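You operate a simulated robot arm through the tools that you are given. There is no shell and no other tool.

Carry out the task below with a simulated two-armed robot. There is one attempt and no reset: what you move stays moved.

## Task
Pick up the orange tag with one hand, pass it to the other hand and put it on the shelf under the test box. Take the paint pen from the shelf of the control post and put it on the top of the door b kit rack. Take the grey reject bin and leave it on top of the grey cover. Put one of the nut plates from the shelf under the panel frame on the top of the trim bench. Take the felt block and put it on top of the grey gap block. Press the clips call button to switch it off. Do these in any order.

The check looks at the end state, three seconds after you hand in, the way a careful person would. Anything else that was tipped, shoved, dropped, spilled or broken makes it a failure. Lids that push on must go on centred and level and be pressed home; caps that screw on are set level and turned clockwise until they are tight.

## Robot
Two 7-joint arms with fingered hands on one trunk, on a base that moves. Base frame: it is fixed to the floor where the robot stands at the start and does not move with it; the origin is under the middle of the robot, x ahead of it, y to its left, z up. Lengths are in m, angles in degrees, forces in N, time in s.
The left shoulder is at the start at [0.021, 0.214, 1.319], the right one opposite. Each reaches about 0.785 m from its shoulder. Places, roughly: clips call button [0.6, 12.8, 1.1]; felt block (5x3x8 cm) [0.6, 8.8, 0.9]; grey cover (29x33x5 cm) [0.6, 6.8, 0.8]; grey gap block [0.5, 9, 1]; grey reject bin [0.5, 10.5, 0.5]; nut plate [0.75, 10.5, 0.5]; orange tag [0.5, 0, 1]; paint pen [-2, 0.25, 1]; shelf under the test box [0.7, -0.2, 0.2]; top of the door B kit rack [-2.5, 3.2, 1]; top of the trim bench [0.8, 9.2, 0.9]. Payload 3.3 kg a hand.
The tool frame of a hand sits at the grasp point between the pads (the TCP): z along the fingers, y along the line on which they close. The tips reach 0.026 m beyond it. The gripper opens to 0.132 m; its body begins 0.073 m behind the TCP. The gripper is a hand of 2 fingers: y runs from the thumb to the fingers, the wrist lies at [0, 0, -0.224] in the tool frame, and closing takes about 1.5 s.
Orientation is that of the tool frame in the base frame, as a unit quaternion [x, y, z, w]. With the fingers straight down and closing along the base's y, the tool's x points along the base's -x, its y along +y and its z along -z.

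## Interface
- The arms move only by the tool nudge_tool. It takes "left_targets", "right_targets" or both (then of equal length, played together; a hand with none holds still); each is a list of rows, each a list of 3 entries, a list of its own where there are three numbers: the shift along the base's x, y, z in units of 20 mm (1.0 is 20 mm), then the turn, a rotation vector about the base's x, y, z in units of 5 degrees (1.0 is 5 degrees), then the gripper command, from -1 (shut) to 1 (fully open), values between in proportion. In form: [[[x, y, z], [ax, ay, az], hand], ...]. A call has 1 to 20 rows; each row shifts and turns the commanded pose from where the row before left it. A call with a number of a shift or a turn outside -1 to 1 is refused whole. Rows are played at 5 a second. More than 0.05 m and 8.6 degrees between two rows, or a gripper value outside its range, and nothing of the call is played. A pose out of reach is approached as far as the arm can. The call stops where the force on the tool passes 40 N (or 10 N more than at its start, if that is more) or the arm is blocked; 0.2 s more then pass. The fingers move at their own pace (about 0.153 m/s each) and stop on an object; they squeeze with about 26 N. The grip force told is the motor's: it shows also when the fingers shut on nothing. Time passes only in rows, and 0.2 s behind the last, so rows that do not move let the fingers close. The reply holds the time, the measured pose of the TCP, the force on the tool along the base axes, the opening and the grip force, in the units named above and with some noise, with the torque about the TCP (base axes, N m) and any sound that the robot's microphone picked up.
- Cameras (640 x 400 px; columns grow to the right, rows downward): "scene" is now at [0.0785, -0.0141, 1.4587]; the picture's right is [-0.18, -0.98, 0.00], its down [-0.84, 0.15, -0.51] and it looks along [0.51, -0.09, -0.86] (base axes); focal length 285 px, centre (320, 200). "left" rides on the left gripper at [-0.066, -0.003, -0.099] in its tool frame; the picture's right is [0.04, -1.00, 0.00], its down [0.83, 0.03, -0.55] and it looks along [0.55, 0.02, 0.83] (tool axes); focal length 261 px, centre (320, 200). "right" rides on the right gripper at [0.065, -0.003, -0.099] in its tool frame; the picture's right is [0.04, 1.00, 0.00], its down [-0.83, 0.03, -0.55] and it looks along [-0.55, 0.02, 0.83] (tool axes); focal length 261 px, centre (320, 200). There is no depth. A picture from a camera that has moved, and an enlarged one, comes with that camera's place and axes in the base frame and with its lens.
- get_image(camera): a new picture of that camera. It takes no simulated time.
- lift_body(by): moves the trunk up (or, below 0, down) by that many m; the arms and the scene camera ride with it, the base frame stays. It gives what a move gives, with no picture.
- steer(legs): drives the robot by 1 to 6 legs, each [ahead, left, turn to the left] in m, m and degrees, along the robot's own axes; the way and the turn of a leg run together, so that a leg with both is an arc; at most 1.5 m and 180 degrees a leg. The arms and the cameras ride along, it lands a little off, and it stops where it bumps. It gives what a move gives.
- grasp_type(shape, hand): the hand has 2 fingers and takes this shape, open, in about a second: jaw (thumb against the fingers, like two jaws); tri (thumb and two fingers); tip (a fingertip pinch); poke (one finger out to press); point (the index stretched); flat (the hand flat); cup (the hand cupped); fist (a fist). The gripper value then closes the fingers along that shape, each until it touches; the sizes above hold for jaw. It gives what a move gives, with no picture.
- head_to(pan, tilt): turns the head with the scene camera to pan (to the left, within 86 degrees either way) and tilt (down, from -29 to 69), counted from straight ahead of the robot (the tilt from the chest, where the trunk bows). It gives what a move gives.
- enlarge(camera, box): a new picture of the part [left, top, right, bottom] of that camera's present view, enlarged. It takes no simulated time.
- hand_in(): hands the job in; it is judged then, once.

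Places have to be worked out from the pictures, the camera data and where the tool is seen. Open the grippers and draw the arms clear of the work before you hand the job in, unless the task says otherwise.

The tools are called by a JSON object that holds its "api" and its "payload". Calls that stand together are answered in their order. nudge_tool: Moves the arms, as the interface text tells. Its arguments: {"type":"object","properties":{"left_targets":{"type":"array","items":{"type":"array"}},"right_targets":{"type":"array","items":{"type":"array"}}},"required":[]} The other tools are called the same way: lift_body (by) moves the trunk up or down; grasp_type (shape, hand) gives the hand a shape; steer (legs) drives the base; head_to (pan, tilt) turns the head that bears the scene camera; get_image (camera) takes a picture; enlarge (camera, box) takes an enlarged picture of a part of a camera's view; hand_in () hands the job in.

At the start:

```text
clock: 0.0
left_eef_pos: [0.338, 0.0675, 1.1697]
left_ee_rot: [0.001, 1.0, 0.0, 0.0]
left_contact_force: [-0.3, -0.1, -0.2]
left_ft_torque: [-0.04, 0.0, 0.01]
left_grip_width: 0.1319
left_grip_force: 0.1
left_shape: jaw
right_eef_pos: [0.3297, -0.2384, 1.1554]
right_ee_rot: [0.001, 1.0, 0.001, 0.001]
right_contact_force: [-0.3, 0.6, 0.2]
right_ft_torque: [0.02, -0.03, -0.03]
right_grip_width: 0.1318
right_grip_force: 0.1
right_shape: jaw
trunk travel left (down, up): [-0.6, 0.161]
robot x, y, heading: [0.0014, 0.0024, 0.2]
head pan, tilt (commanded): [-10.2, 59.0]
```

scene: 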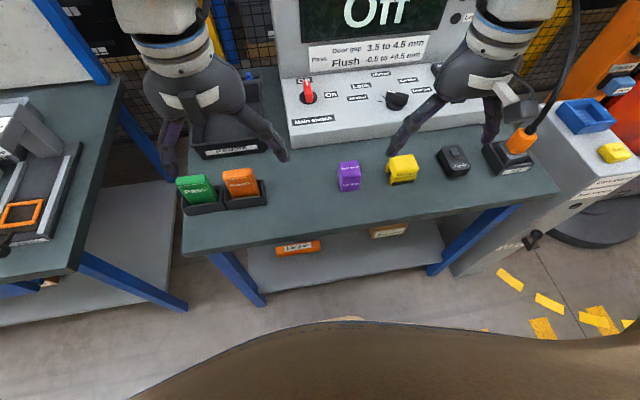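
right: 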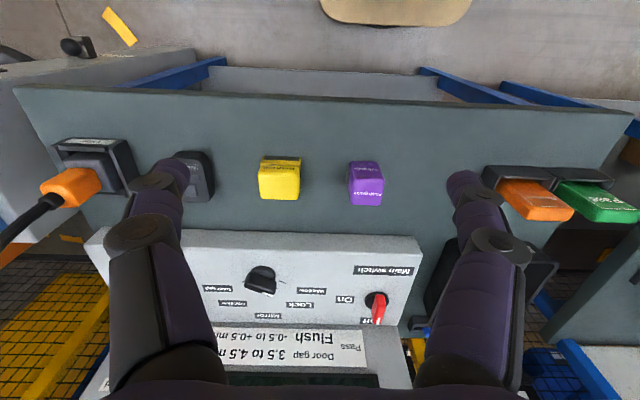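
left: 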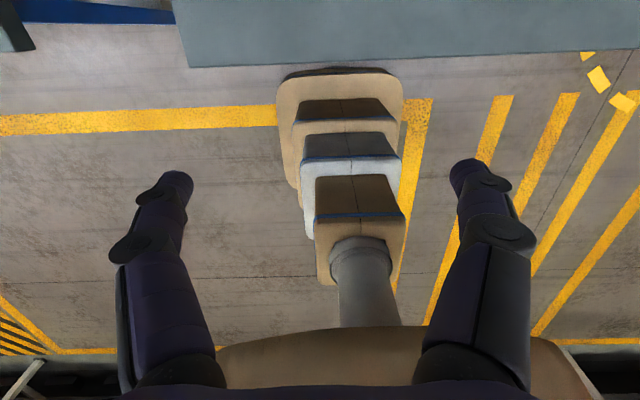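

I see a bench with the test box, and a green and an orange tag in a dark holder to the left. I take enlarged pictures first to see the tag and the shelf below.

{"api": "enlarge", "payload": {"camera": "scene", "box": [160, 140, 320, 240]}}

{"api": "enlarge", "payload": {"camera": "scene", "box": [220, 200, 460, 320]}}

{"api": "enlarge", "payload": {"camera": "right", "box": [440, 130, 640, 260]}}

```text
4.00 times, centred on (240, 190) of scene
camera zoom: at [0.0785, -0.0141, 1.4587], right [-0.18, -0.98, 0.0], down [-0.84, 0.15, -0.51], along [0.51, -0.09, -0.86], focal length 1138 px, centre (640, 240)
```

zoom: 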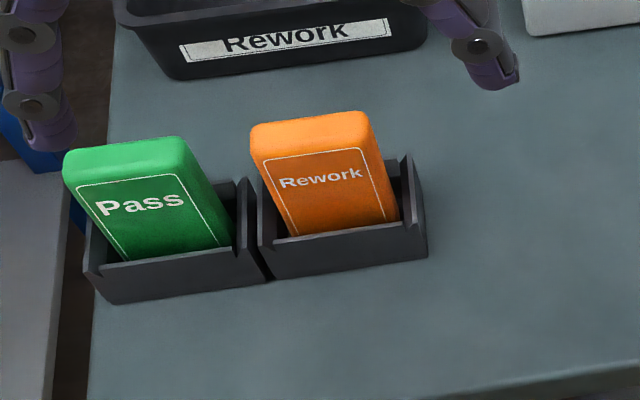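

```text
2.67 times, centred on (340, 260) of scene
camera zoom: at [0.0785, -0.0141, 1.4587], right [-0.18, -0.98, 0.0], down [-0.84, 0.15, -0.51], along [0.51, -0.09, -0.86], focal length 759 px, centre (267, 40)
```

zoom: 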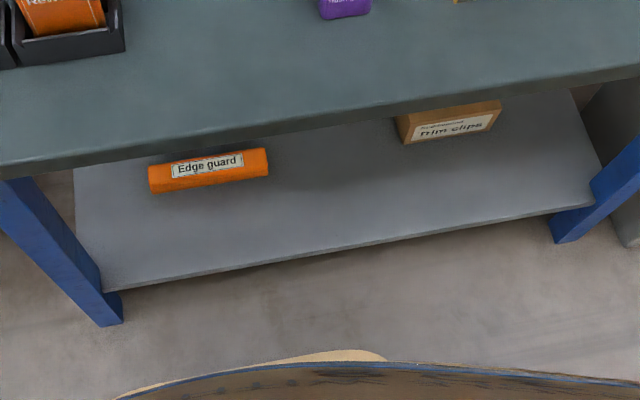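

```text
3.08 times, centred on (540, 195) of right
camera zoom: at [0.2636, -0.2408, 1.2535], right [-0.04, 1.0, 0.0], down [0.83, 0.03, 0.55], along [0.55, 0.02, -0.83], focal length 802 px, centre (-357, 215)
```

zoom: 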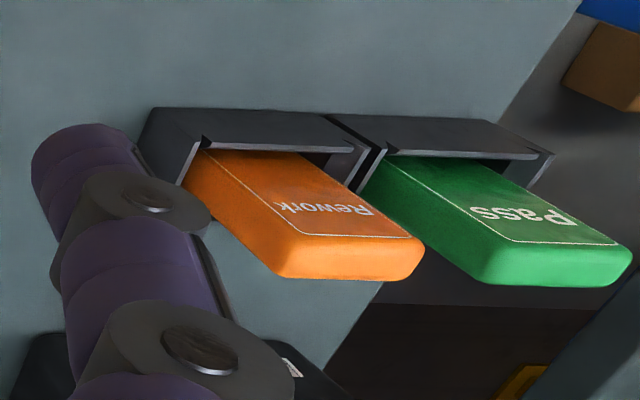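

The orange tag's top is at about [0.474, 0.096, 0.958] from the two views and its faces look along x; the bench top is near z 0.86. I turn the left hand by -90° about z while moving it above the tag at the present height.

{"api": "nudge_tool", "payload": {"left_targets": [[[0.378, 0.08, 0], [0, 0, -1], 1], [[0.378, 0.08, 0], [0, 0, -1], 1], [[0.378, 0.08, 0], [0, 0, -1], 1], [[0.378, 0.08, 0], [0, 0, -1], 1], [[0.378, 0.08, 0], [0, 0, -1], 1], [[0.378, 0.08, 0], [0, 0, -1], 1], [[0.378, 0.08, 0], [0, 0, -1], 1], [[0.378, 0.08, 0], [0, 0, -1], 1], [[0.378, 0.08, 0], [0, 0, -1], 1], [[0.378, 0.08, 0], [0, 0, -1], 1], [[0.378, 0.08, 0], [0, 0, -1], 1], [[0.378, 0.08, 0], [0, 0, -1], 1], [[0.378, 0.08, 0], [0, 0, -1], 1], [[0.378, 0.08, 0], [0, 0, -1], 1], [[0.378, 0.08, 0], [0, 0, -1], 1], [[0.378, 0.08, 0], [0, 0, -1], 1], [[0.378, 0.08, 0], [0, 0, -1], 1], [[0.378, 0.08, 0], [0, 0, -1], 1]]}}

```text
clock: 3.8
left_eef_pos: [0.4423, 0.0834, 1.1659]
left_ee_rot: [0.707, 0.708, 0.002, 0.001]
left_contact_force: [-0.5, 0.0, 0.7]
left_ft_torque: [0.01, -0.02, 0.01]
left_grip_width: 0.1316
left_grip_force: 0.1
left_shape: jaw
left hand out of reach, approached as far as the arm can: row 17, 18
right_eef_pos: [0.3311, -0.2384, 1.1538]
right_ee_rot: [0.001, 1.0, 0.001, 0.0]
right_contact_force: [-0.1, -1.4, -0.7]
right_ft_torque: [0.05, 0.0, 0.05]
right_grip_width: 0.1316
right_grip_force: 0.0
right_shape: jaw
trunk travel left (down, up): [-0.6, 0.161]
robot x, y, heading: [-0.0018, 0.0033, 0.1]
head pan, tilt (commanded): [-10.2, 59.0]
```

The hand is turned but the pose got out of reach near x 0.44 at this height. I take a picture from both cameras to see where it is.

{"api": "get_image", "payload": {"camera": "scene"}}

{"api": "get_image", "payload": {"camera": "left"}}

```text
taken
camera scene: at [0.0781, -0.0143, 1.4587], right [-0.18, -0.98, 0.0], down [-0.84, 0.15, -0.51], along [0.51, -0.09, -0.86], focal length 285 px, centre (320, 200)
```

scene: 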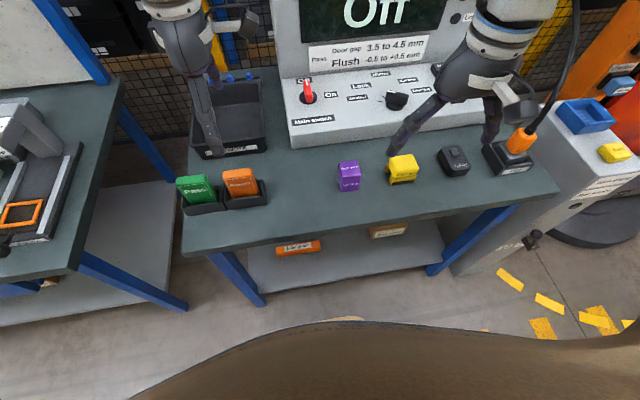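

```text
taken
camera left: at [0.4397, 0.0187, 1.2626], right [-1.0, 0.04, 0.0], down [0.03, 0.83, 0.55], along [0.02, 0.55, -0.83], focal length 261 px, centre (320, 200)
```

left: 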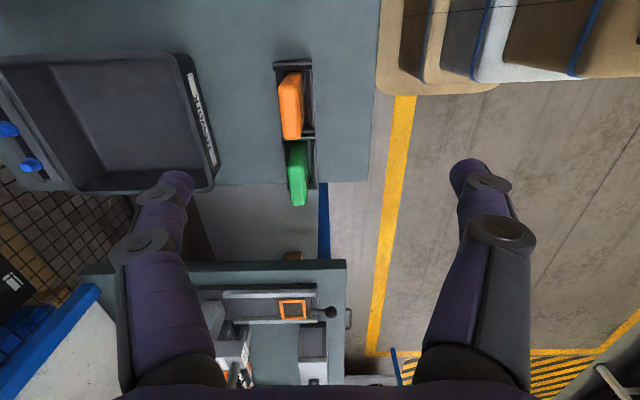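

I enlarge the tag in the left hand's view to refine its place against the earlier estimate.

{"api": "enlarge", "payload": {"camera": "left", "box": [240, 40, 360, 220]}}

```text
2.22 times, centred on (300, 130) of left
camera zoom: at [0.4397, 0.0187, 1.2626], right [-1.0, 0.04, 0.0], down [0.03, 0.83, 0.55], along [0.02, 0.55, -0.83], focal length 579 px, centre (364, 356)
```

zoom: 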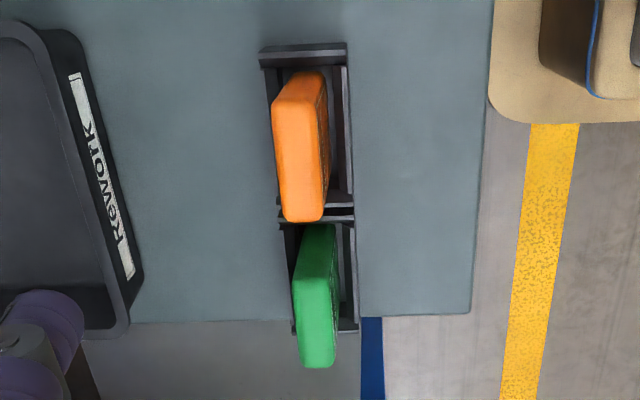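

The tag top is confirmed at [0.4745, 0.096, 0.958]. I lower the hand about 0.14 m, tips staying above the tag, and see whether the x target becomes reachable.

{"api": "nudge_tool", "payload": {"left_targets": [[[0, 0, -1], [0, 0, 0], 1], [[0, 0, -1], [0, 0, 0], 1], [[0, 0, -1], [0, 0, 0], 1], [[0, 0, -1], [0, 0, 0], 1], [[0, 0, -1], [0, 0, 0], 1], [[0, 0, -1], [0, 0, 0], 1], [[0, 0, 0], [0, 0, 0], 1], [[0, 0, 0], [0, 0, 0], 1]]}}

```text
clock: 5.6
left_eef_pos: [0.4378, 0.0836, 1.0468]
left_ee_rot: [0.706, 0.708, 0.0, 0.0]
left_contact_force: [0.3, 0.2, 0.2]
left_ft_torque: [0.03, -0.01, 0.02]
left_grip_width: 0.1321
left_grip_force: 0.1
left_shape: jaw
left hand out of reach, approached as far as the arm can: row 5
right_eef_pos: [0.3305, -0.2383, 1.1542]
right_ee_rot: [0.001, 1.0, 0.001, 0.001]
right_contact_force: [0.2, 0.1, 0.3]
right_ft_torque: [0.0, -0.02, 0.03]
right_grip_width: 0.132
right_grip_force: 0.0
right_shape: jaw
trunk travel left (down, up): [-0.6, 0.161]
robot x, y, heading: [-0.0014, 0.0043, 0.1]
head pan, tilt (commanded): [-10.2, 59.0]
```

It is now at [0.438, 0.084, 1.047]. I try shifting x by about 0.036 and y by 0.012 at this height.

{"api": "nudge_tool", "payload": {"left_targets": [[[0.6, 0.2, 0], [0, 0, 0], 1], [[0.6, 0.2, 0], [0, 0, 0], 1], [[0.6, 0.2, 0], [0, 0, 0], 1], [[0, 0, 0], [0, 0, 0], 1]]}}

```text
clock: 6.6
left_eef_pos: [0.4408, 0.0785, 1.0502]
left_ee_rot: [0.706, 0.708, 0.001, 0.001]
left_contact_force: [1.0, 0.5, 0.0]
left_ft_torque: [0.0, -0.02, -0.01]
left_grip_width: 0.1319
left_grip_force: 0.1
left_shape: jaw
left hand out of reach, approached as far as the arm can: row 1, 2, 3
right_eef_pos: [0.3311, -0.238, 1.1554]
right_ee_rot: [0.001, 1.0, 0.001, 0.001]
right_contact_force: [0.8, -0.2, -0.1]
right_ft_torque: [0.0, 0.02, 0.0]
right_grip_width: 0.1319
right_grip_force: 0.2
right_shape: jaw
trunk travel left (down, up): [-0.6, 0.161]
robot x, y, heading: [0.0021, 0.0001, -0.2]
head pan, tilt (commanded): [-10.2, 59.0]
```

Reaching x 0.474 with this wrist bend fails at this height, likely because the wrist has to bend too much; I raise the trunk so that the arm comes more from above.

{"api": "lift_body", "payload": {"by": 0.15}}

{"api": "nudge_tool", "payload": {"left_targets": [[[0.3, 0.1, -1], [0, 0, 0], 1], [[0.3, 0.1, -1], [0, 0, 0], 1], [[0.3, 0.1, -1], [0, 0, 0], 1], [[0.3, 0.1, -1], [0, 0, 0], 1], [[0.3, 0.1, -1], [0, 0, 0], 1], [[0.3, 0.1, -1], [0, 0, 0], 1], [[0, 0, -1], [0, 0, 0], 1], [[0, 0, 0], [0, 0, 0], 1]]}}

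```text
clock: 8.3
left_eef_pos: [0.4407, 0.0786, 1.2018]
left_ee_rot: [0.707, 0.707, -0.001, 0.0]
left_contact_force: [-0.6, -0.2, -0.6]
left_ft_torque: [0.01, -0.01, -0.02]
left_grip_width: 0.1321
left_grip_force: 0.0
left_shape: jaw
right_eef_pos: [0.3318, -0.2385, 1.3047]
right_ee_rot: [0.0, 1.0, 0.001, 0.001]
right_contact_force: [-0.2, -0.5, -0.4]
right_ft_torque: [-0.02, 0.0, -0.01]
right_grip_width: 0.1318
right_grip_force: 0.1
right_shape: jaw
trunk travel left (down, up): [-0.75, 0.011]
robot x, y, heading: [-0.0018, -0.0, -0.0]
head pan, tilt (commanded): [-10.2, 59.0]
```

```text
clock: 10.2
left_eef_pos: [0.4101, 0.0672, 1.0832]
left_ee_rot: [0.705, 0.709, 0.003, 0.002]
left_contact_force: [0.3, -0.8, 0.5]
left_ft_torque: [-0.02, 0.01, -0.01]
left_grip_width: 0.1319
left_grip_force: 0.0
left_shape: jaw
left hand out of reach, approached as far as the arm can: row 1, 2, 3, 4, 5, 6, 7
right_eef_pos: [0.3313, -0.2391, 1.3046]
right_ee_rot: [0.0, 1.0, 0.001, 0.002]
right_contact_force: [0.5, -0.4, -0.4]
right_ft_torque: [-0.01, 0.01, 0.02]
right_grip_width: 0.1319
right_grip_force: 0.1
right_shape: jaw
trunk travel left (down, up): [-0.75, 0.011]
robot x, y, heading: [-0.0013, 0.0031, -0.1]
head pan, tilt (commanded): [-10.2, 59.0]
```

Lower relative to the shoulder gave even less reach, so instead I will work with the trunk lower and the base a little closer. First I raise both hands relative to the trunk.

{"api": "nudge_tool", "payload": {"left_targets": [[[0, 0.2, 1], [0, 0, 0], 1], [[0, 0.2, 1], [0, 0, 0], 1], [[0, 0.2, 1], [0, 0, 0], 1], [[0, 0.2, 1], [0, 0, 0], 1], [[0, 0.2, 1], [0, 0, 0], 1], [[0, 0.2, 1], [0, 0, 0], 1], [[0, 0.2, 1], [0, 0, 0], 1], [[0, 0, 1], [0, 0, 0], 1], [[0, 0, 1], [0, 0, 0], 1], [[0, 0, 1], [0, 0, 0], 1], [[0, 0, 1], [0, 0, 0], 1], [[0, 0, 1], [0, 0, 0], 1], [[0, 0, 0], [0, 0, 0], 1]], "right_targets": [[[0, 0, 0.6], [0, 0, 0], 1], [[0, 0, 0.6], [0, 0, 0], 1], [[0, 0, 0.6], [0, 0, 0], 1], [[0, 0, 0.6], [0, 0, 0], 1], [[0, 0, 0.6], [0, 0, 0], 1], [[0, 0, 0.6], [0, 0, 0], 1], [[0, 0, 0.6], [0, 0, 0], 1], [[0, 0, 0.6], [0, 0, 0], 1], [[0, 0, 0.6], [0, 0, 0], 1], [[0, 0, 0.6], [0, 0, 0], 1], [[0, 0, 0], [0, 0, 0], 1], [[0, 0, 0], [0, 0, 0], 1], [[0, 0, 0], [0, 0, 0], 1]]}}

```text
clock: 12.9
left_eef_pos: [0.4103, 0.0943, 1.3221]
left_ee_rot: [0.706, 0.709, 0.0, 0.001]
left_contact_force: [0.3, -0.4, 1.4]
left_ft_torque: [-0.04, 0.01, 0.0]
left_grip_width: 0.1318
left_grip_force: 0.0
left_shape: jaw
right_eef_pos: [0.332, -0.2391, 1.4241]
right_ee_rot: [-0.001, 1.0, 0.001, 0.0]
right_contact_force: [0.6, -0.6, -0.6]
right_ft_torque: [0.02, -0.03, 0.03]
right_grip_width: 0.132
right_grip_force: 0.0
right_shape: jaw
trunk travel left (down, up): [-0.75, 0.011]
robot x, y, heading: [0.0001, -0.0002, -0.1]
head pan, tilt (commanded): [-10.2, 59.0]
```

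Both hands are up. I drive 0.06 m ahead and then lower the trunk by 0.28 m, which leaves the left fingertips about 6 cm above the tag.

{"api": "steer", "payload": {"legs": [[0.06, 0, 0]]}}

{"api": "lift_body", "payload": {"by": -0.28}}

{"api": "get_image", "payload": {"camera": "left"}}

{"api": "get_image", "payload": {"camera": "scene"}}

```text
clock: 13.9
left_eef_pos: [0.4699, 0.0958, 1.3214]
left_ee_rot: [0.706, 0.708, 0.001, 0.001]
left_contact_force: [0.2, 0.1, -0.6]
left_ft_torque: [0.01, 0.04, 0.02]
left_grip_width: 0.1318
left_grip_force: 0.0
left_shape: jaw
right_eef_pos: [0.3923, -0.2408, 1.4232]
right_ee_rot: [0.001, 1.0, 0.001, 0.0]
right_contact_force: [-0.4, 0.2, -0.5]
right_ft_torque: [0.02, -0.01, -0.01]
right_grip_width: 0.1321
right_grip_force: 0.0
right_shape: jaw
trunk travel left (down, up): [-0.75, 0.011]
robot x, y, heading: [0.0607, -0.0023, -0.1]
head pan, tilt (commanded): [-10.2, 59.0]
```

```text
clock: 16.8
left_eef_pos: [0.4685, 0.0949, 1.0429]
left_ee_rot: [0.707, 0.708, 0.001, 0.001]
left_contact_force: [0.1, 0.6, -0.2]
left_ft_torque: [0.01, -0.03, 0.01]
left_grip_width: 0.1317
left_grip_force: 0.1
left_shape: jaw
right_eef_pos: [0.3922, -0.2397, 1.1437]
right_ee_rot: [0.001, 1.0, 0.0, 0.0]
right_contact_force: [0.0, -1.0, 0.4]
right_ft_torque: [-0.03, 0.01, 0.0]
right_grip_width: 0.132
right_grip_force: 0.1
right_shape: jaw
trunk travel left (down, up): [-0.47, 0.291]
robot x, y, heading: [0.0618, 0.0035, -0.1]
head pan, tilt (commanded): [-10.2, 59.0]
```

```text
taken
camera left: at [0.4664, 0.0304, 1.1395], right [-1.0, 0.04, 0.0], down [0.03, 0.83, 0.55], along [0.02, 0.55, -0.83], focal length 261 px, centre (320, 200)
```

left: 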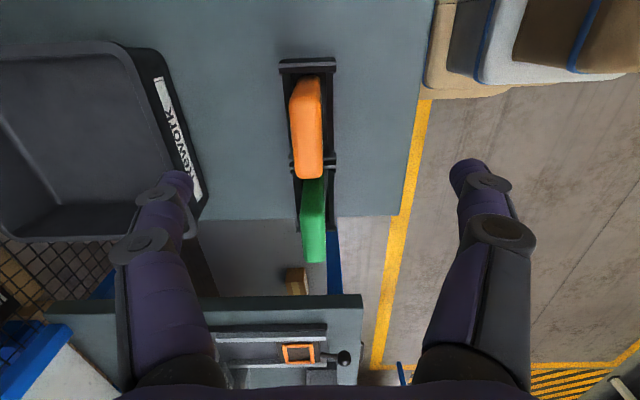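

```text
taken
camera scene: at [0.1449, -0.0141, 1.3285], right [-0.18, -0.98, 0.0], down [-0.84, 0.15, -0.51], along [0.51, -0.09, -0.86], focal length 285 px, centre (320, 200)
```

scene: 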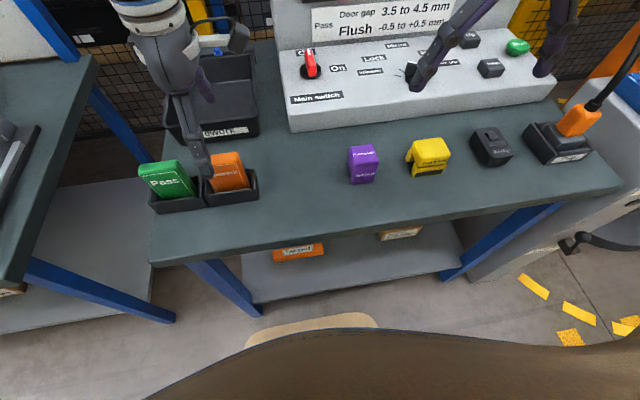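

The tag's top sits at about x 0.476, y 0.093 and the holder's back wall rises to about z 0.914. I narrow the opening some, then go down to TCP z ≈ 0.946 so that the tips stay above that wall.

{"api": "nudge_tool", "payload": {"left_targets": [[[0.35, -0.05, 0], [0, 0, 0], 0.4], [[0, 0, -0.9], [0, 0, 0], 0.4], [[0, 0, -0.9], [0, 0, 0], 0.4], [[0, 0, -0.9], [0, 0, 0], 0.4], [[0, 0, -0.9], [0, 0, 0], 0.4], [[0, 0, -0.9], [0, 0, 0], 0.4], [[0, 0, -0.4], [0, 0, 0], 0.4], [[0, 0, 0], [0, 0, 0], 0.4]]}}

{"api": "get_image", "payload": {"camera": "left"}}

{"api": "enlarge", "payload": {"camera": "scene", "box": [120, 100, 320, 230]}}

```text
clock: 18.6
left_eef_pos: [0.4763, 0.0939, 0.9408]
left_ee_rot: [0.707, 0.707, 0.001, 0.001]
left_contact_force: [-0.5, 0.5, 0.5]
left_ft_torque: [-0.02, 0.0, -0.02]
left_grip_width: 0.0927
left_grip_force: 0.0
left_shape: jaw
right_eef_pos: [0.3911, -0.2395, 1.1432]
right_ee_rot: [0.001, 1.0, 0.001, 0.001]
right_contact_force: [-0.7, -0.3, -1.0]
right_ft_torque: [-0.01, -0.02, -0.03]
right_grip_width: 0.132
right_grip_force: 0.0
right_shape: jaw
trunk travel left (down, up): [-0.47, 0.291]
robot x, y, heading: [0.0576, 0.0003, -0.0]
head pan, tilt (commanded): [-10.2, 59.0]
```

```text
taken
camera left: at [0.4733, 0.0298, 1.0388], right [-1.0, 0.04, 0.0], down [0.03, 0.83, 0.55], along [0.02, 0.55, -0.83], focal length 261 px, centre (320, 200)
```

left: 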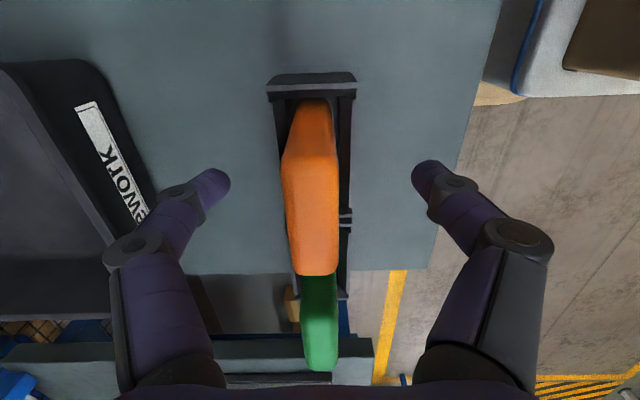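

```text
3.08 times, centred on (220, 165) of scene
camera zoom: at [0.145, -0.0141, 1.3284], right [-0.18, -0.98, 0.0], down [-0.84, 0.15, -0.51], along [0.51, -0.09, -0.86], focal length 876 px, centre (628, 308)
```

zoom: 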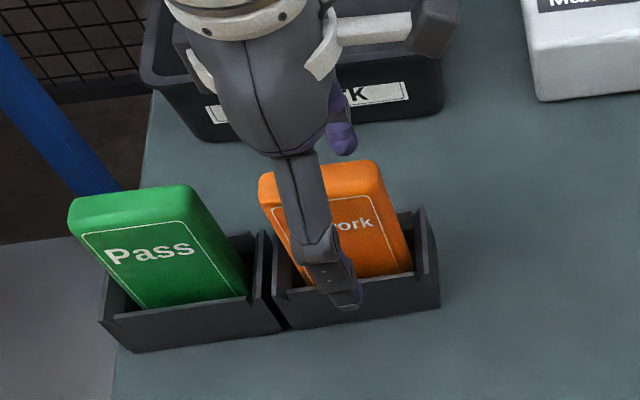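

The fingers straddle the orange tag, centred on it. I close the left hand and wait for it to seat.

{"api": "nudge_tool", "payload": {"left_targets": [[[0, 0, 0], [0, 0, 0], 0], [[0, 0, 0], [0, 0, 0], -0.5], [[0, 0, 0], [0, 0, 0], -1], [[0, 0, 0], [0, 0, 0], -1], [[0, 0, 0], [0, 0, 0], -1], [[0, 0, 0], [0, 0, 0], -1], [[0, 0, 0], [0, 0, 0], -1], [[0, 0, 0], [0, 0, 0], -1]]}}

{"api": "get_image", "payload": {"camera": "left"}}

```text
clock: 20.4
left_eef_pos: [0.4761, 0.0942, 0.9416]
left_ee_rot: [0.706, 0.708, 0.001, 0.001]
left_contact_force: [-0.1, 0.9, -0.1]
left_ft_torque: [0.01, 0.01, 0.01]
left_grip_width: 0.0179
left_grip_force: 26.0
left_shape: jaw
right_eef_pos: [0.3904, -0.239, 1.1423]
right_ee_rot: [0.001, 1.0, 0.001, 0.001]
right_contact_force: [0.5, 0.3, -0.5]
right_ft_torque: [0.0, 0.01, 0.02]
right_grip_width: 0.132
right_grip_force: 0.0
right_shape: jaw
trunk travel left (down, up): [-0.47, 0.291]
robot x, y, heading: [0.0597, -0.0008, 0.2]
head pan, tilt (commanded): [-10.2, 59.0]
```

```text
taken
camera left: at [0.4734, 0.0298, 1.0389], right [-1.0, 0.04, 0.0], down [0.03, 0.83, 0.55], along [0.02, 0.55, -0.83], focal length 261 px, centre (320, 200)
```

left: 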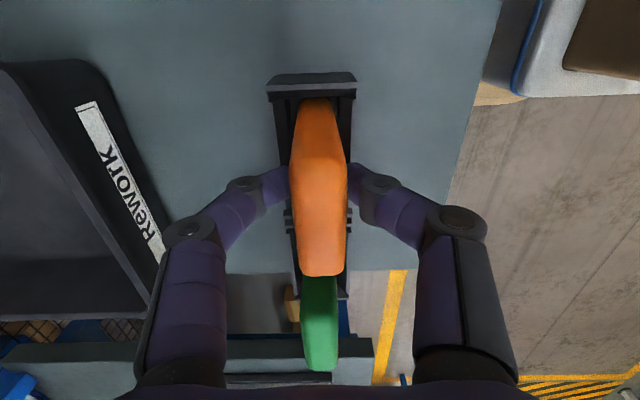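

The tag is gripped (17.9 mm thick, 26 N). I lift it straight up by about 0.16 m out of the holder.

{"api": "nudge_tool", "payload": {"left_targets": [[[0, 0, 0.5], [0, 0, 0], -1], [[0, 0, 0.8], [0, 0, 0], -1], [[0, 0, 1], [0, 0, 0], -1], [[0, 0, 1], [0, 0, 0], -1], [[0, 0, 1], [0, 0, 0], -1], [[0, 0, 1], [0, 0, 0], -1], [[0, 0, 1], [0, 0, 0], -1], [[0, 0, 1], [0, 0, 0], -1], [[0, 0, 1], [0, 0, 0], -1], [[0, 0, 0], [0, 0, 0], -1]]}}

{"api": "get_image", "payload": {"camera": "scene"}}

{"api": "get_image", "payload": {"camera": "right"}}

```text
clock: 22.6
left_eef_pos: [0.4752, 0.0929, 1.1095]
left_ee_rot: [0.706, 0.708, 0.001, 0.001]
left_contact_force: [-0.3, -0.1, -1.5]
left_ft_torque: [-0.01, -0.02, -0.04]
left_grip_width: 0.0178
left_grip_force: 25.9
left_shape: jaw
right_eef_pos: [0.3917, -0.2391, 1.1431]
right_ee_rot: [0.001, 1.0, 0.001, 0.001]
right_contact_force: [0.5, -0.4, 0.9]
right_ft_torque: [0.04, 0.02, -0.03]
right_grip_width: 0.132
right_grip_force: 0.0
right_shape: jaw
trunk travel left (down, up): [-0.47, 0.291]
robot x, y, heading: [0.06, -0.0012, -0.0]
head pan, tilt (commanded): [-10.2, 59.0]
```

```text
taken
camera scene: at [0.1452, -0.014, 1.3284], right [-0.18, -0.98, 0.0], down [-0.84, 0.15, -0.51], along [0.51, -0.09, -0.86], focal length 285 px, centre (320, 200)
```

scene: 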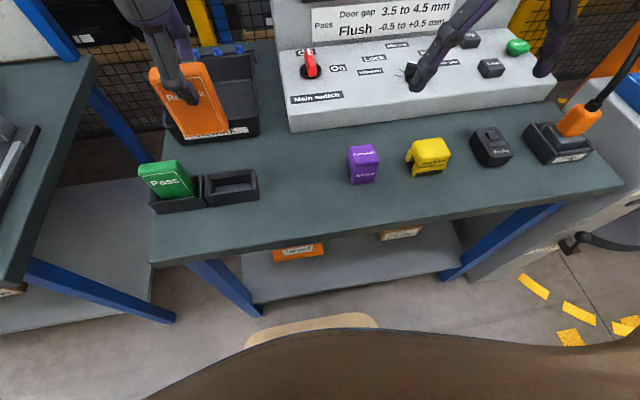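

```text
taken
camera right: at [0.3238, -0.2414, 1.2424], right [-0.04, 1.0, 0.0], down [0.83, 0.03, 0.55], along [0.55, 0.02, -0.83], focal length 261 px, centre (320, 200)
```

right: 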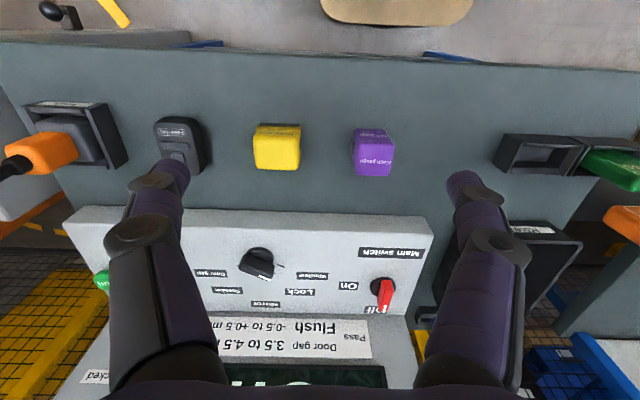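

The tag is out of the holder and free. I back the robot 0.35 m away from the bench to have room for the handover.

{"api": "steer", "payload": {"legs": [[-0.35, 0, 0]]}}

{"api": "nudge_tool", "payload": {"left_targets": [[[-0.15, -0.1, 0], [0, 0, 1], -1], [[-0.15, -0.1, 0], [0, 0, 1], -1], [[-0.15, -0.1, 0], [0, 0, 1], -1], [[-0.15, -0.1, 0], [0, 0, 1], -1], [[-0.15, -0.1, 0], [0, 0, 1], -1], [[-0.15, -0.1, 0], [0, 0, 1], -1], [[-0.15, -0.1, 0], [0, 0, 1], -1], [[-0.15, -0.1, 0], [0, 0, 1], -1], [[-0.15, -0.1, 0], [0, 0, 1], -1], [[-0.15, -0.1, 0], [0, 0, 1], -1], [[-0.15, -0.1, 0], [0, 0, 1], -1], [[-0.15, -0.1, 0], [0, 0, 1], -1], [[-0.15, -0.1, 0], [0, 0, 1], -1], [[-0.15, -0.1, 0], [0, 0, 1], -1], [[-0.15, -0.1, 0], [0, 0, 1], -1], [[-0.15, -0.1, 0], [0, 0, 1], -1], [[-0.15, -0.1, 0], [0, 0, 1], -1], [[-0.15, -0.1, 0], [0, 0, 1], -1], [[0, 0, 0], [0, 0, 0], -1]], "right_targets": [[[-0.6, 0, 0], [0, -1, 0], 1], [[-0.6, 0, 0], [0, -1, 0], 1], [[-0.6, 0, 0], [0, -1, 0], 1], [[-0.6, 0, 0], [0, -1, 0], 1], [[-0.6, 0, -0.3], [0, -1, 0], 1], [[-0.3, 0, -0.3], [0, -1, 0], 1], [[0, 0, -0.3], [0, -1, 0], 1], [[0, 0, -0.3], [0, -1, 0], 1], [[0, 0, -0.3], [0, -1, 0], 1], [[0, 0, -0.3], [0, -1, 0], 1], [[0, 0, -0.3], [0, -1, 0], 1], [[0, 0, -0.3], [0, -1, 0], 1], [[0, 0, -0.3], [0, -1, 0], 1], [[0, 0, -0.3], [0, -1, 0], 1], [[0, 0, -0.3], [0, -1, 0], 1], [[0, 0, -0.3], [0, -1, 0], 1], [[0, 0, -0.3], [0, -1, 0], 1], [[0, 0, -0.3], [0, -1, 0], 1], [[0, 0, 0], [0, 0, 0], 1]]}}

{"api": "get_image", "payload": {"camera": "scene"}}

```text
clock: 24.8
left_eef_pos: [0.1292, 0.0923, 1.1097]
left_ee_rot: [0.707, 0.707, 0.002, 0.001]
left_contact_force: [0.2, -0.4, -1.6]
left_ft_torque: [-0.05, -0.03, 0.01]
left_grip_width: 0.0181
left_grip_force: 26.0
left_shape: jaw
right_eef_pos: [0.0439, -0.2403, 1.1433]
right_ee_rot: [0.001, 1.0, 0.0, 0.0]
right_contact_force: [-0.4, 0.3, 0.7]
right_ft_torque: [-0.03, -0.03, 0.05]
right_grip_width: 0.1318
right_grip_force: 0.0
right_shape: jaw
trunk travel left (down, up): [-0.47, 0.291]
robot x, y, heading: [-0.2877, -0.0003, -0.3]
head pan, tilt (commanded): [-10.2, 59.0]
```

```text
clock: 28.8
left_eef_pos: [0.0764, 0.0557, 1.1084]
left_ee_rot: [0.0, 1.0, 0.002, -0.001]
left_contact_force: [-0.5, 0.1, -1.8]
left_ft_torque: [0.03, -0.04, 0.01]
left_grip_width: 0.0181
left_grip_force: 26.1
left_shape: jaw
right_eef_pos: [0.1618, -0.2203, 1.2931]
right_ee_rot: [0.002, 0.706, 0.002, 0.708]
right_contact_force: [-1.2, 0.1, 0.1]
right_ft_torque: [0.01, -0.02, -0.02]
right_grip_width: 0.1321
right_grip_force: 0.1
right_shape: jaw
right hand out of reach, approached as far as the arm can: row 5, 6, 7, 8, 9, 10, 11, 12, 13, 14, 15, 16, 17, 18
trunk travel left (down, up): [-0.47, 0.291]
robot x, y, heading: [-0.2868, 0.0006, -0.2]
head pan, tilt (commanded): [-10.2, 59.0]
```

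```text
taken
camera scene: at [-0.2011, -0.0154, 1.3284], right [-0.18, -0.98, 0.0], down [-0.84, 0.15, -0.51], along [0.51, -0.09, -0.86], focal length 285 px, centre (320, 200)
```

scene: 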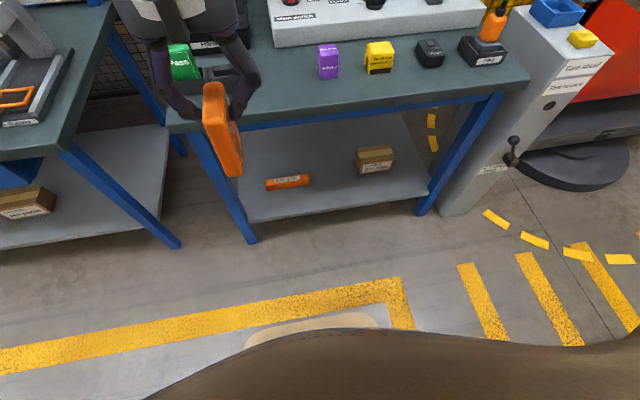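

The right hand now points forward at [0.16, -0.22, 1.29], the left holds the tag hanging with its faces along y. I bring the left to the middle and up, and the right straight down beside it, so that the right can then come up from beneath the tag.

{"api": "nudge_tool", "payload": {"left_targets": [[[0.585, -0.535, 0.575], [0, 0, 0], -1], [[0.585, -0.535, 0.575], [0, 0, 0], -1], [[0.585, -0.535, 0.575], [0, 0, 0], -1], [[0.585, -0.535, 0.575], [0, 0, 0], -1], [[0.585, -0.535, 0.575], [0, 0, 0], -1], [[0.585, -0.535, 0.575], [0, 0, 0], -1], [[0.585, -0.535, 0.575], [0, 0, 0], -1], [[0.585, -0.535, 0.575], [0, 0, 0], -1], [[0, 0, 0], [0, 0, 0], -1], [[0, 0, 0], [0, 0, 0], -1], [[0, 0, 0], [0, 0, 0], -1], [[0, 0, 0], [0, 0, 0], -1], [[0, 0, 0], [0, 0, 0], -1], [[0, 0, 0], [0, 0, 0], -1], [[0, 0, 0], [0, 0, 0], -1], [[0, 0, 0], [0, 0, 0], -1]], "right_targets": [[[0, 0, -1], [0, 0, 0], 1], [[0, 0, -1], [0, 0, 0], 1], [[0, 0, -1], [0, 0, 0], 1], [[0, 0, -1], [0, 0, 0], 1], [[0, 0, -1], [0, 0, 0], 1], [[0, 0, -1], [0, 0, 0], 1], [[0, 0, -1], [0, 0, 0], 1], [[0, 0, -1], [0, 0, 0], 1], [[0, 0, -1], [0, 0, 0], 1], [[0, 0, -1], [0, 0, 0], 1], [[0, 0, -1], [0, 0, 0], 1], [[0, 0, -1], [0, 0, 0], 1], [[0, 0, -1], [0, 0, 0], 1], [[0, 0, -1], [0, 0, 0], 1], [[0, 0, -1], [0, 0, 0], 1], [[0, 0, -0.6], [0, 0, 0], 1]]}}

```text
clock: 32.2
left_eef_pos: [0.1305, 0.008, 1.1977]
left_ee_rot: [-0.015, 1.0, -0.025, 0.002]
left_contact_force: [0.2, -0.2, -1.2]
left_ft_torque: [-0.02, 0.03, 0.01]
left_grip_width: 0.0182
left_grip_force: 26.2
left_shape: jaw
left hand out of reach, approached as far as the arm can: row 5, 6, 7, 8
right_eef_pos: [0.1813, -0.2017, 1.2168]
right_ee_rot: [0.0, 0.708, 0.002, 0.706]
right_contact_force: [0.5, -0.1, 0.7]
right_ft_torque: [0.0, 0.0, 0.01]
right_grip_width: 0.1319
right_grip_force: 0.1
right_shape: jaw
right hand out of reach, approached as far as the arm can: row 1, 2, 3, 4, 5, 6, 7, 8, 9, 10, 11, 12, 13, 14, 15, 16
trunk travel left (down, up): [-0.47, 0.291]
robot x, y, heading: [-0.283, -0.0018, -0.3]
head pan, tilt (commanded): [-10.2, 59.0]
```

Both arms hit limits up here: the right needs its wrist farther from the shoulder and the left does better lower. I lower the left to about z 1.05 and bring the right down in an arc beside it.

{"api": "nudge_tool", "payload": {"left_targets": [[[0, 0, -0.8], [0, 0, 0], -1], [[0, 0, -0.8], [0, 0, 0], -1], [[0, 0, -0.8], [0, 0, 0], -1], [[0, 0, -0.8], [0, 0, 0], -1], [[0, 0, -0.8], [0, 0, 0], -1], [[0.2, 0, -0.8], [0, 0, 0], -1], [[0.2, 0, -0.8], [0, 0, 0], -1], [[0.2, 0, -0.8], [0, 0, 0], -1], [[0.2, 0, -0.8], [0, 0, 0], -1], [[0.2, 0, 0], [0, 0, 0], -1], [[0.2, 0, 0], [0, 0, 0], -1], [[0.2, 0, 0], [0, 0, 0], -1], [[0.2, 0, 0], [0, 0, 0], -1], [[0.2, 0, 0], [0, 0, 0], -1], [[0, 0, 0], [0, 0, 0], -1], [[0, 0, 0], [0, 0, 0], -1], [[0, 0, 0], [0, 0, 0], -1], [[0, 0, 0], [0, 0, 0], -1]], "right_targets": [[[0.8, -0.2, 0], [0, 0, 0], 1], [[0.8, -0.2, 0], [0, 0, 0], 1], [[0.8, -0.2, -0.5], [0, 0, 0], 1], [[0.8, 0, -1], [0, 0, 0], 1], [[0.5, 0, -1], [0, 0, 0], 1], [[0.3, 0, -1], [0, 0, 0], 1], [[0, 0, -1], [0, 0, 0], 1], [[0, 0, -1], [0, 0, 0], 1], [[0, 0, -1], [0, 0, 0], 1], [[0, 0, -1], [0, 0, 0], 1], [[0, 0, -1], [0, 0, 0], 1], [[0, 0, -1], [0, 0, 0], 1], [[0, 0, -1], [0, 0, 0], 1], [[0, 0, -1], [0, 0, 0], 1], [[0, 0, -1], [0, 0, 0], 1], [[0, 0, -1], [0, 0, 0], 1], [[0, 0, -1], [0, 0, 0], 1], [[0, 0, -1], [0, 0, 0], 1]]}}

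{"api": "get_image", "payload": {"camera": "scene"}}

```text
clock: 36.2
left_eef_pos: [0.1858, 0.0355, 1.065]
left_ee_rot: [-0.05, 0.998, -0.047, 0.004]
left_contact_force: [0.2, 0.5, -2.1]
left_ft_torque: [0.02, -0.01, 0.02]
left_grip_width: 0.0182
left_grip_force: 26.0
left_shape: jaw
left hand out of reach, approached as far as the arm can: row 13
right_eef_pos: [0.2607, -0.2115, 1.1474]
right_ee_rot: [0.001, 0.708, 0.002, 0.706]
right_contact_force: [-0.6, -0.4, -0.3]
right_ft_torque: [-0.01, -0.01, -0.04]
right_grip_width: 0.1322
right_grip_force: 0.1
right_shape: jaw
right hand out of reach, approached as far as the arm can: row 7, 8, 9, 10, 11, 12, 13, 14, 15, 16, 17, 18
trunk travel left (down, up): [-0.47, 0.291]
robot x, y, heading: [-0.2867, 0.0026, -0.3]
head pan, tilt (commanded): [-10.2, 59.0]
stopped in row 18 (left hand): the arm was blocked; the commanded pose is now the measured one
```

```text
taken
camera scene: at [-0.2004, -0.0134, 1.3284], right [-0.18, -0.98, 0.0], down [-0.84, 0.15, -0.51], along [0.51, -0.09, -0.86], focal length 285 px, centre (320, 200)
```

scene: 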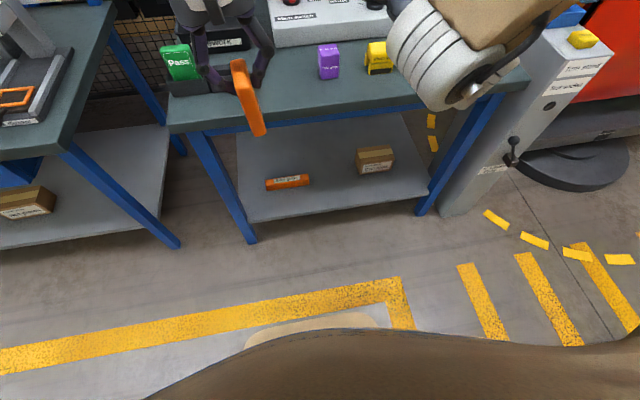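

The right hand cannot stay level any lower, so I change the plan: pitch the right hand about 40° downward and grip the tag's lower part from below. I straighten the left hand, draw it in a bit, and bring the right hand down and tilted at its side.

{"api": "nudge_tool", "payload": {"left_targets": [[[-0.475, -0.05, 0], [0.135, 0, -0.14], -1], [[-0.475, -0.05, 0], [0.135, 0, -0.14], -1], [[-0.475, -0.05, 0], [0.135, 0, -0.14], -1], [[-0.475, -0.05, 0], [0.135, 0, -0.14], -1], [[-0.475, -0.05, 0], [0.135, 0, -0.14], -1], [[-0.475, -0.05, 0], [0.135, 0, -0.14], -1], [[-0.475, -0.05, 0], [0.135, 0, -0.14], -1], [[-0.475, -0.05, 0], [0.135, 0, -0.14], -1], [[0, 0, 0], [0, 0, 0], -1], [[0, 0, 0], [0, 0, 0], -1], [[0, 0, 0], [0, 0, 0], -1], [[0, 0, 0], [0, 0, 0], -1], [[0, 0, 0], [0, 0, 0], -1], [[0, 0, 0], [0, 0, 0], -1], [[0, 0, 0], [0, 0, 0], -1], [[0, 0, 0], [0, 0, 0], -1]], "right_targets": [[[-0.3, 0, -0.9], [0, 1, 0], 1], [[-0.3, 0, -0.9], [0, 1, 0], 1], [[-0.3, 0, -0.9], [0, 1, 0], 1], [[-0.3, 0, -0.9], [0, 1, 0], 1], [[-0.3, 0, -0.9], [0, 1, 0], 1], [[-0.3, 0, -0.9], [0, 1, 0], 1], [[-0.3, 0, -0.9], [0, 1, 0], 1], [[-0.3, 0, -0.9], [0, 1, 0], 1], [[0, 0, -0.85], [0, 0, 0], 1], [[0, 0, -0.85], [0, 0, 0], 1], [[0, 0, -0.85], [0, 0, 0], 1], [[0, 0, -0.85], [0, 0, 0], 1], [[0, 0, -0.85], [0, 0, 0], 1], [[0, 0, -0.85], [0, 0, 0], 1], [[0, 0, -0.85], [0, 0, 0], 1], [[0, 0, -0.85], [0, 0, 0], 1]]}}

```text
clock: 39.6
left_eef_pos: [0.1084, 0.0256, 1.0639]
left_ee_rot: [0.0, 1.0, 0.003, 0.004]
left_contact_force: [-0.9, -0.2, -0.5]
left_ft_torque: [0.01, -0.02, -0.01]
left_grip_width: 0.0181
left_grip_force: 26.0
left_shape: jaw
right_eef_pos: [0.2153, -0.2124, 0.8683]
right_ee_rot: [0.001, 0.907, 0.002, 0.421]
right_contact_force: [0.8, 0.3, -0.4]
right_ft_torque: [0.03, 0.01, 0.02]
right_grip_width: 0.132
right_grip_force: 0.1
right_shape: jaw
trunk travel left (down, up): [-0.47, 0.291]
robot x, y, heading: [-0.2867, 0.003, 0.0]
head pan, tilt (commanded): [-10.2, 59.0]
```

Both poses are reached: left at [0.108, 0.026, 1.064] straight down, right pitched 40° at [0.215, -0.212, 0.868]. I move the right under the tag.

{"api": "nudge_tool", "payload": {"right_targets": [[[-0.45, 0.99, 0], [0, 0, 0], 1], [[-0.45, 0.99, 0], [0, 0, 0], 1], [[-0.45, 0.99, 0], [0, 0, 0], 1], [[-0.45, 0.99, 0], [0, 0, 0], 1], [[-0.45, 0.99, 0], [0, 0, 0], 1], [[-0.45, 0.99, 0], [0, 0, 0], 1], [[-0.45, 0.99, 0], [0, 0, 0], 1], [[-0.45, 0.99, 0], [0, 0, 0], 1], [[-0.45, 0.99, 0], [0, 0, 0], 1], [[-0.45, 0.99, 0], [0, 0, 0], 1], [[-0.45, 0.99, 0], [0, 0, 0], 1], [[-0.45, 0.99, 0], [0, 0, 0], 1], [[0, 0, 0], [0, 0, 0], 1]]}}

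{"api": "get_image", "payload": {"camera": "scene"}}

{"api": "get_image", "payload": {"camera": "right"}}

{"api": "get_image", "payload": {"camera": "left"}}

```text
clock: 42.4
left_eef_pos: [0.1083, 0.026, 1.0644]
left_ee_rot: [0.001, 1.0, 0.003, 0.003]
left_contact_force: [0.8, 0.5, -0.4]
left_ft_torque: [0.01, 0.03, -0.04]
left_grip_width: 0.0177
left_grip_force: 26.2
left_shape: jaw
right_eef_pos: [0.1065, 0.0262, 0.8676]
right_ee_rot: [0.0, 0.906, 0.002, 0.423]
right_contact_force: [-0.6, 1.3, -1.0]
right_ft_torque: [0.0, 0.01, 0.01]
right_grip_width: 0.1317
right_grip_force: 0.0
right_shape: jaw
trunk travel left (down, up): [-0.47, 0.291]
robot x, y, heading: [-0.2837, -0.0007, -0.1]
head pan, tilt (commanded): [-10.2, 59.0]
```

```text
taken
camera scene: at [-0.2005, -0.014, 1.3284], right [-0.18, -0.98, 0.0], down [-0.84, 0.15, -0.51], along [0.51, -0.09, -0.86], focal length 285 px, centre (320, 200)
```

scene: 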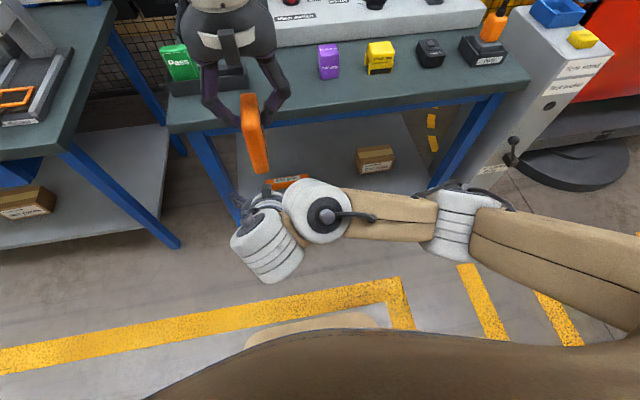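

```text
taken
camera right: at [-0.0128, 0.024, 0.8819], right [-0.03, 1.0, -0.03], down [0.11, 0.03, 0.99], along [0.99, 0.02, -0.11], focal length 261 px, centre (320, 200)
```

right: 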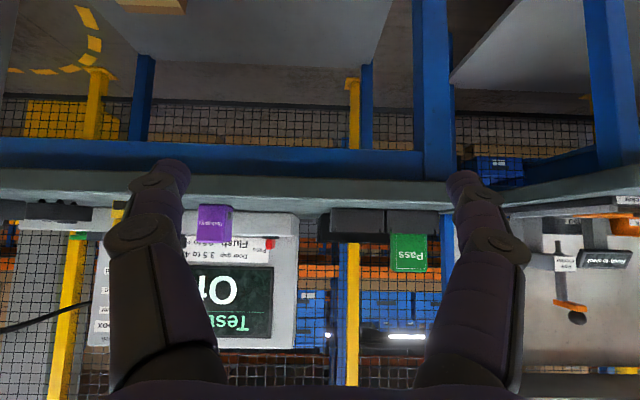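

```text
taken
camera left: at [0.1727, 0.0236, 1.1624], right [-0.04, -1.0, -0.01], down [-0.84, 0.03, 0.55], along [-0.55, 0.03, -0.84], focal length 261 px, centre (320, 200)
```

left: 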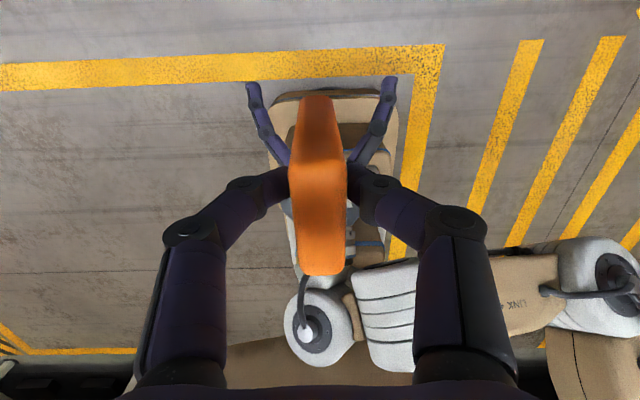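

In the left view the right fingers sit symmetrically beneath the tag. I raise the right hand by 0.128 m so that its fingers straddle the lower part.

{"api": "nudge_tool", "payload": {"right_targets": [[[0, 0, 0.8], [0, 0, 0], 1], [[0, 0, 0.8], [0, 0, 0], 1], [[0, 0, 0.8], [0, 0, 0], 1], [[0, 0, 0.8], [0, 0, 0], 1], [[0, 0, 0.8], [0, 0, 0], 1], [[0, 0, 0.8], [0, 0, 0], 1], [[0, 0, 0.8], [0, 0, 0], 1], [[0, 0, 0.8], [0, 0, 0], 1], [[0, 0, 0], [0, 0, 0], 1]]}}

{"api": "get_image", "payload": {"camera": "scene"}}

{"api": "get_image", "payload": {"camera": "right"}}

{"api": "get_image", "payload": {"camera": "left"}}

```text
clock: 44.4
left_eef_pos: [0.1073, 0.026, 1.064]
left_ee_rot: [0.001, 1.0, 0.002, 0.004]
left_contact_force: [0.9, 0.5, -1.2]
left_ft_torque: [-0.06, 0.0, 0.01]
left_grip_width: 0.018
left_grip_force: 26.3
left_shape: jaw
right_eef_pos: [0.1048, 0.0264, 0.9686]
right_ee_rot: [0.002, 0.907, 0.0, 0.422]
right_contact_force: [0.4, 0.7, 0.4]
right_ft_torque: [0.0, 0.01, 0.01]
right_grip_width: 0.1319
right_grip_force: 0.0
right_shape: jaw
right hand out of reach, approached as far as the arm can: row 7, 8
trunk travel left (down, up): [-0.47, 0.291]
robot x, y, heading: [-0.2857, -0.0019, -0.4]
head pan, tilt (commanded): [-10.2, 59.0]
```

```text
taken
camera scene: at [-0.2006, -0.0137, 1.3284], right [-0.18, -0.98, 0.0], down [-0.84, 0.15, -0.51], along [0.51, -0.09, -0.86], focal length 285 px, centre (320, 200)
```

scene: 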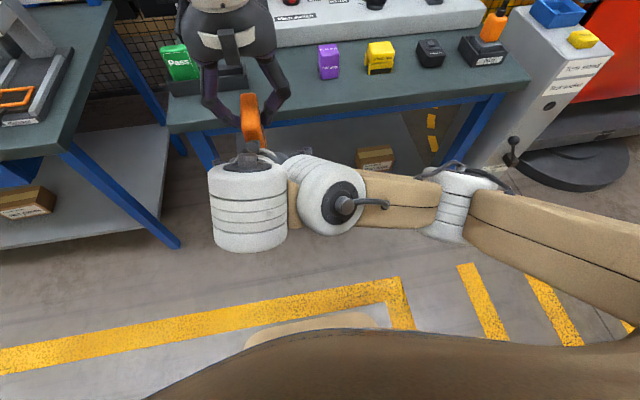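

```text
taken
camera right: at [-0.0142, 0.0248, 0.9823], right [-0.03, 1.0, -0.03], down [0.11, 0.03, 0.99], along [0.99, 0.02, -0.11], focal length 261 px, centre (320, 200)
```

right: 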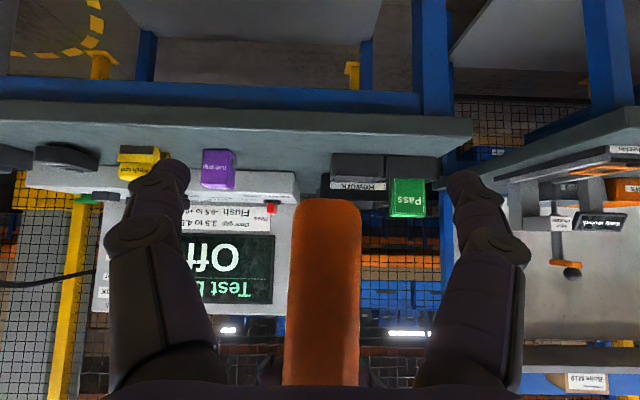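

```text
taken
camera left: at [0.1726, 0.0239, 1.1624], right [-0.04, -1.0, -0.01], down [-0.84, 0.03, 0.55], along [-0.55, 0.03, -0.84], focal length 261 px, centre (320, 200)
```

left: 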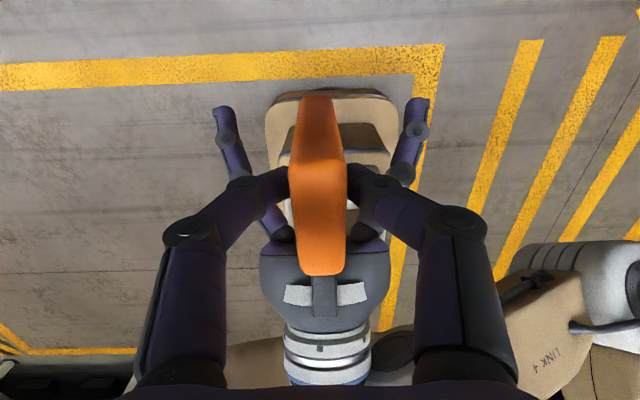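

The right hand reached its upper limit with the TCP at the tag's bottom edge (z ≈ 0.97). I lower the left hand by 0.03 m instead, so that the tag comes further between the right fingers.

{"api": "nudge_tool", "payload": {"left_targets": [[[0, 0, -0.5], [0, 0, 0], -1], [[0, 0, -0.5], [0, 0, 0], -1], [[0, 0, -0.5], [0, 0, 0], -1], [[0, 0, 0], [0, 0, 0], -1]]}}

{"api": "get_image", "payload": {"camera": "left"}}

{"api": "get_image", "payload": {"camera": "right"}}

```text
clock: 45.4
left_eef_pos: [0.1067, 0.0256, 1.0333]
left_ee_rot: [0.001, 1.0, 0.004, 0.004]
left_contact_force: [0.1, -0.8, -1.7]
left_ft_torque: [0.0, -0.02, -0.02]
left_grip_width: 0.0179
left_grip_force: 26.5
left_shape: jaw
right_eef_pos: [0.1054, 0.0268, 0.969]
right_ee_rot: [0.0, 0.906, 0.003, 0.423]
right_contact_force: [-0.4, 0.4, -0.2]
right_ft_torque: [0.02, 0.01, -0.02]
right_grip_width: 0.1319
right_grip_force: 0.1
right_shape: jaw
trunk travel left (down, up): [-0.47, 0.291]
robot x, y, heading: [-0.2833, -0.0013, -0.1]
head pan, tilt (commanded): [-10.2, 59.0]
```

```text
taken
camera left: at [0.1718, 0.0226, 1.1309], right [-0.04, -1.0, -0.01], down [-0.84, 0.03, 0.55], along [-0.55, 0.03, -0.84], focal length 261 px, centre (320, 200)
```

left: 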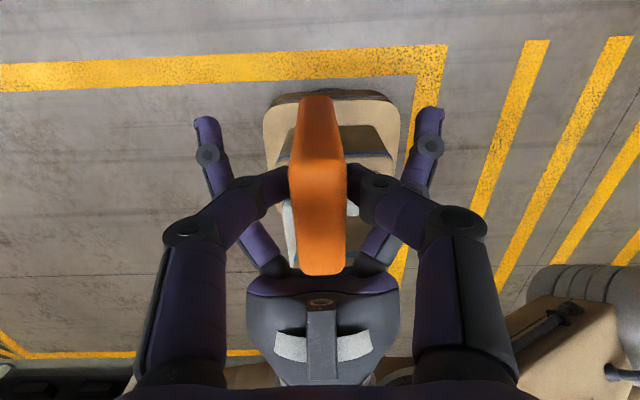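

```text
taken
camera right: at [-0.0143, 0.0249, 0.9823], right [-0.03, 1.0, -0.03], down [0.11, 0.03, 0.99], along [0.99, 0.02, -0.11], focal length 261 px, centre (320, 200)
```

right: 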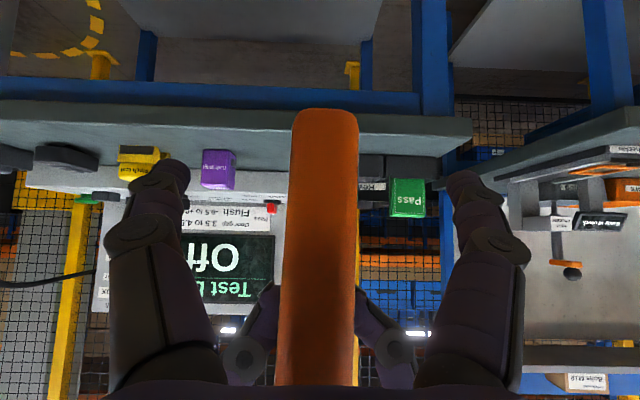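

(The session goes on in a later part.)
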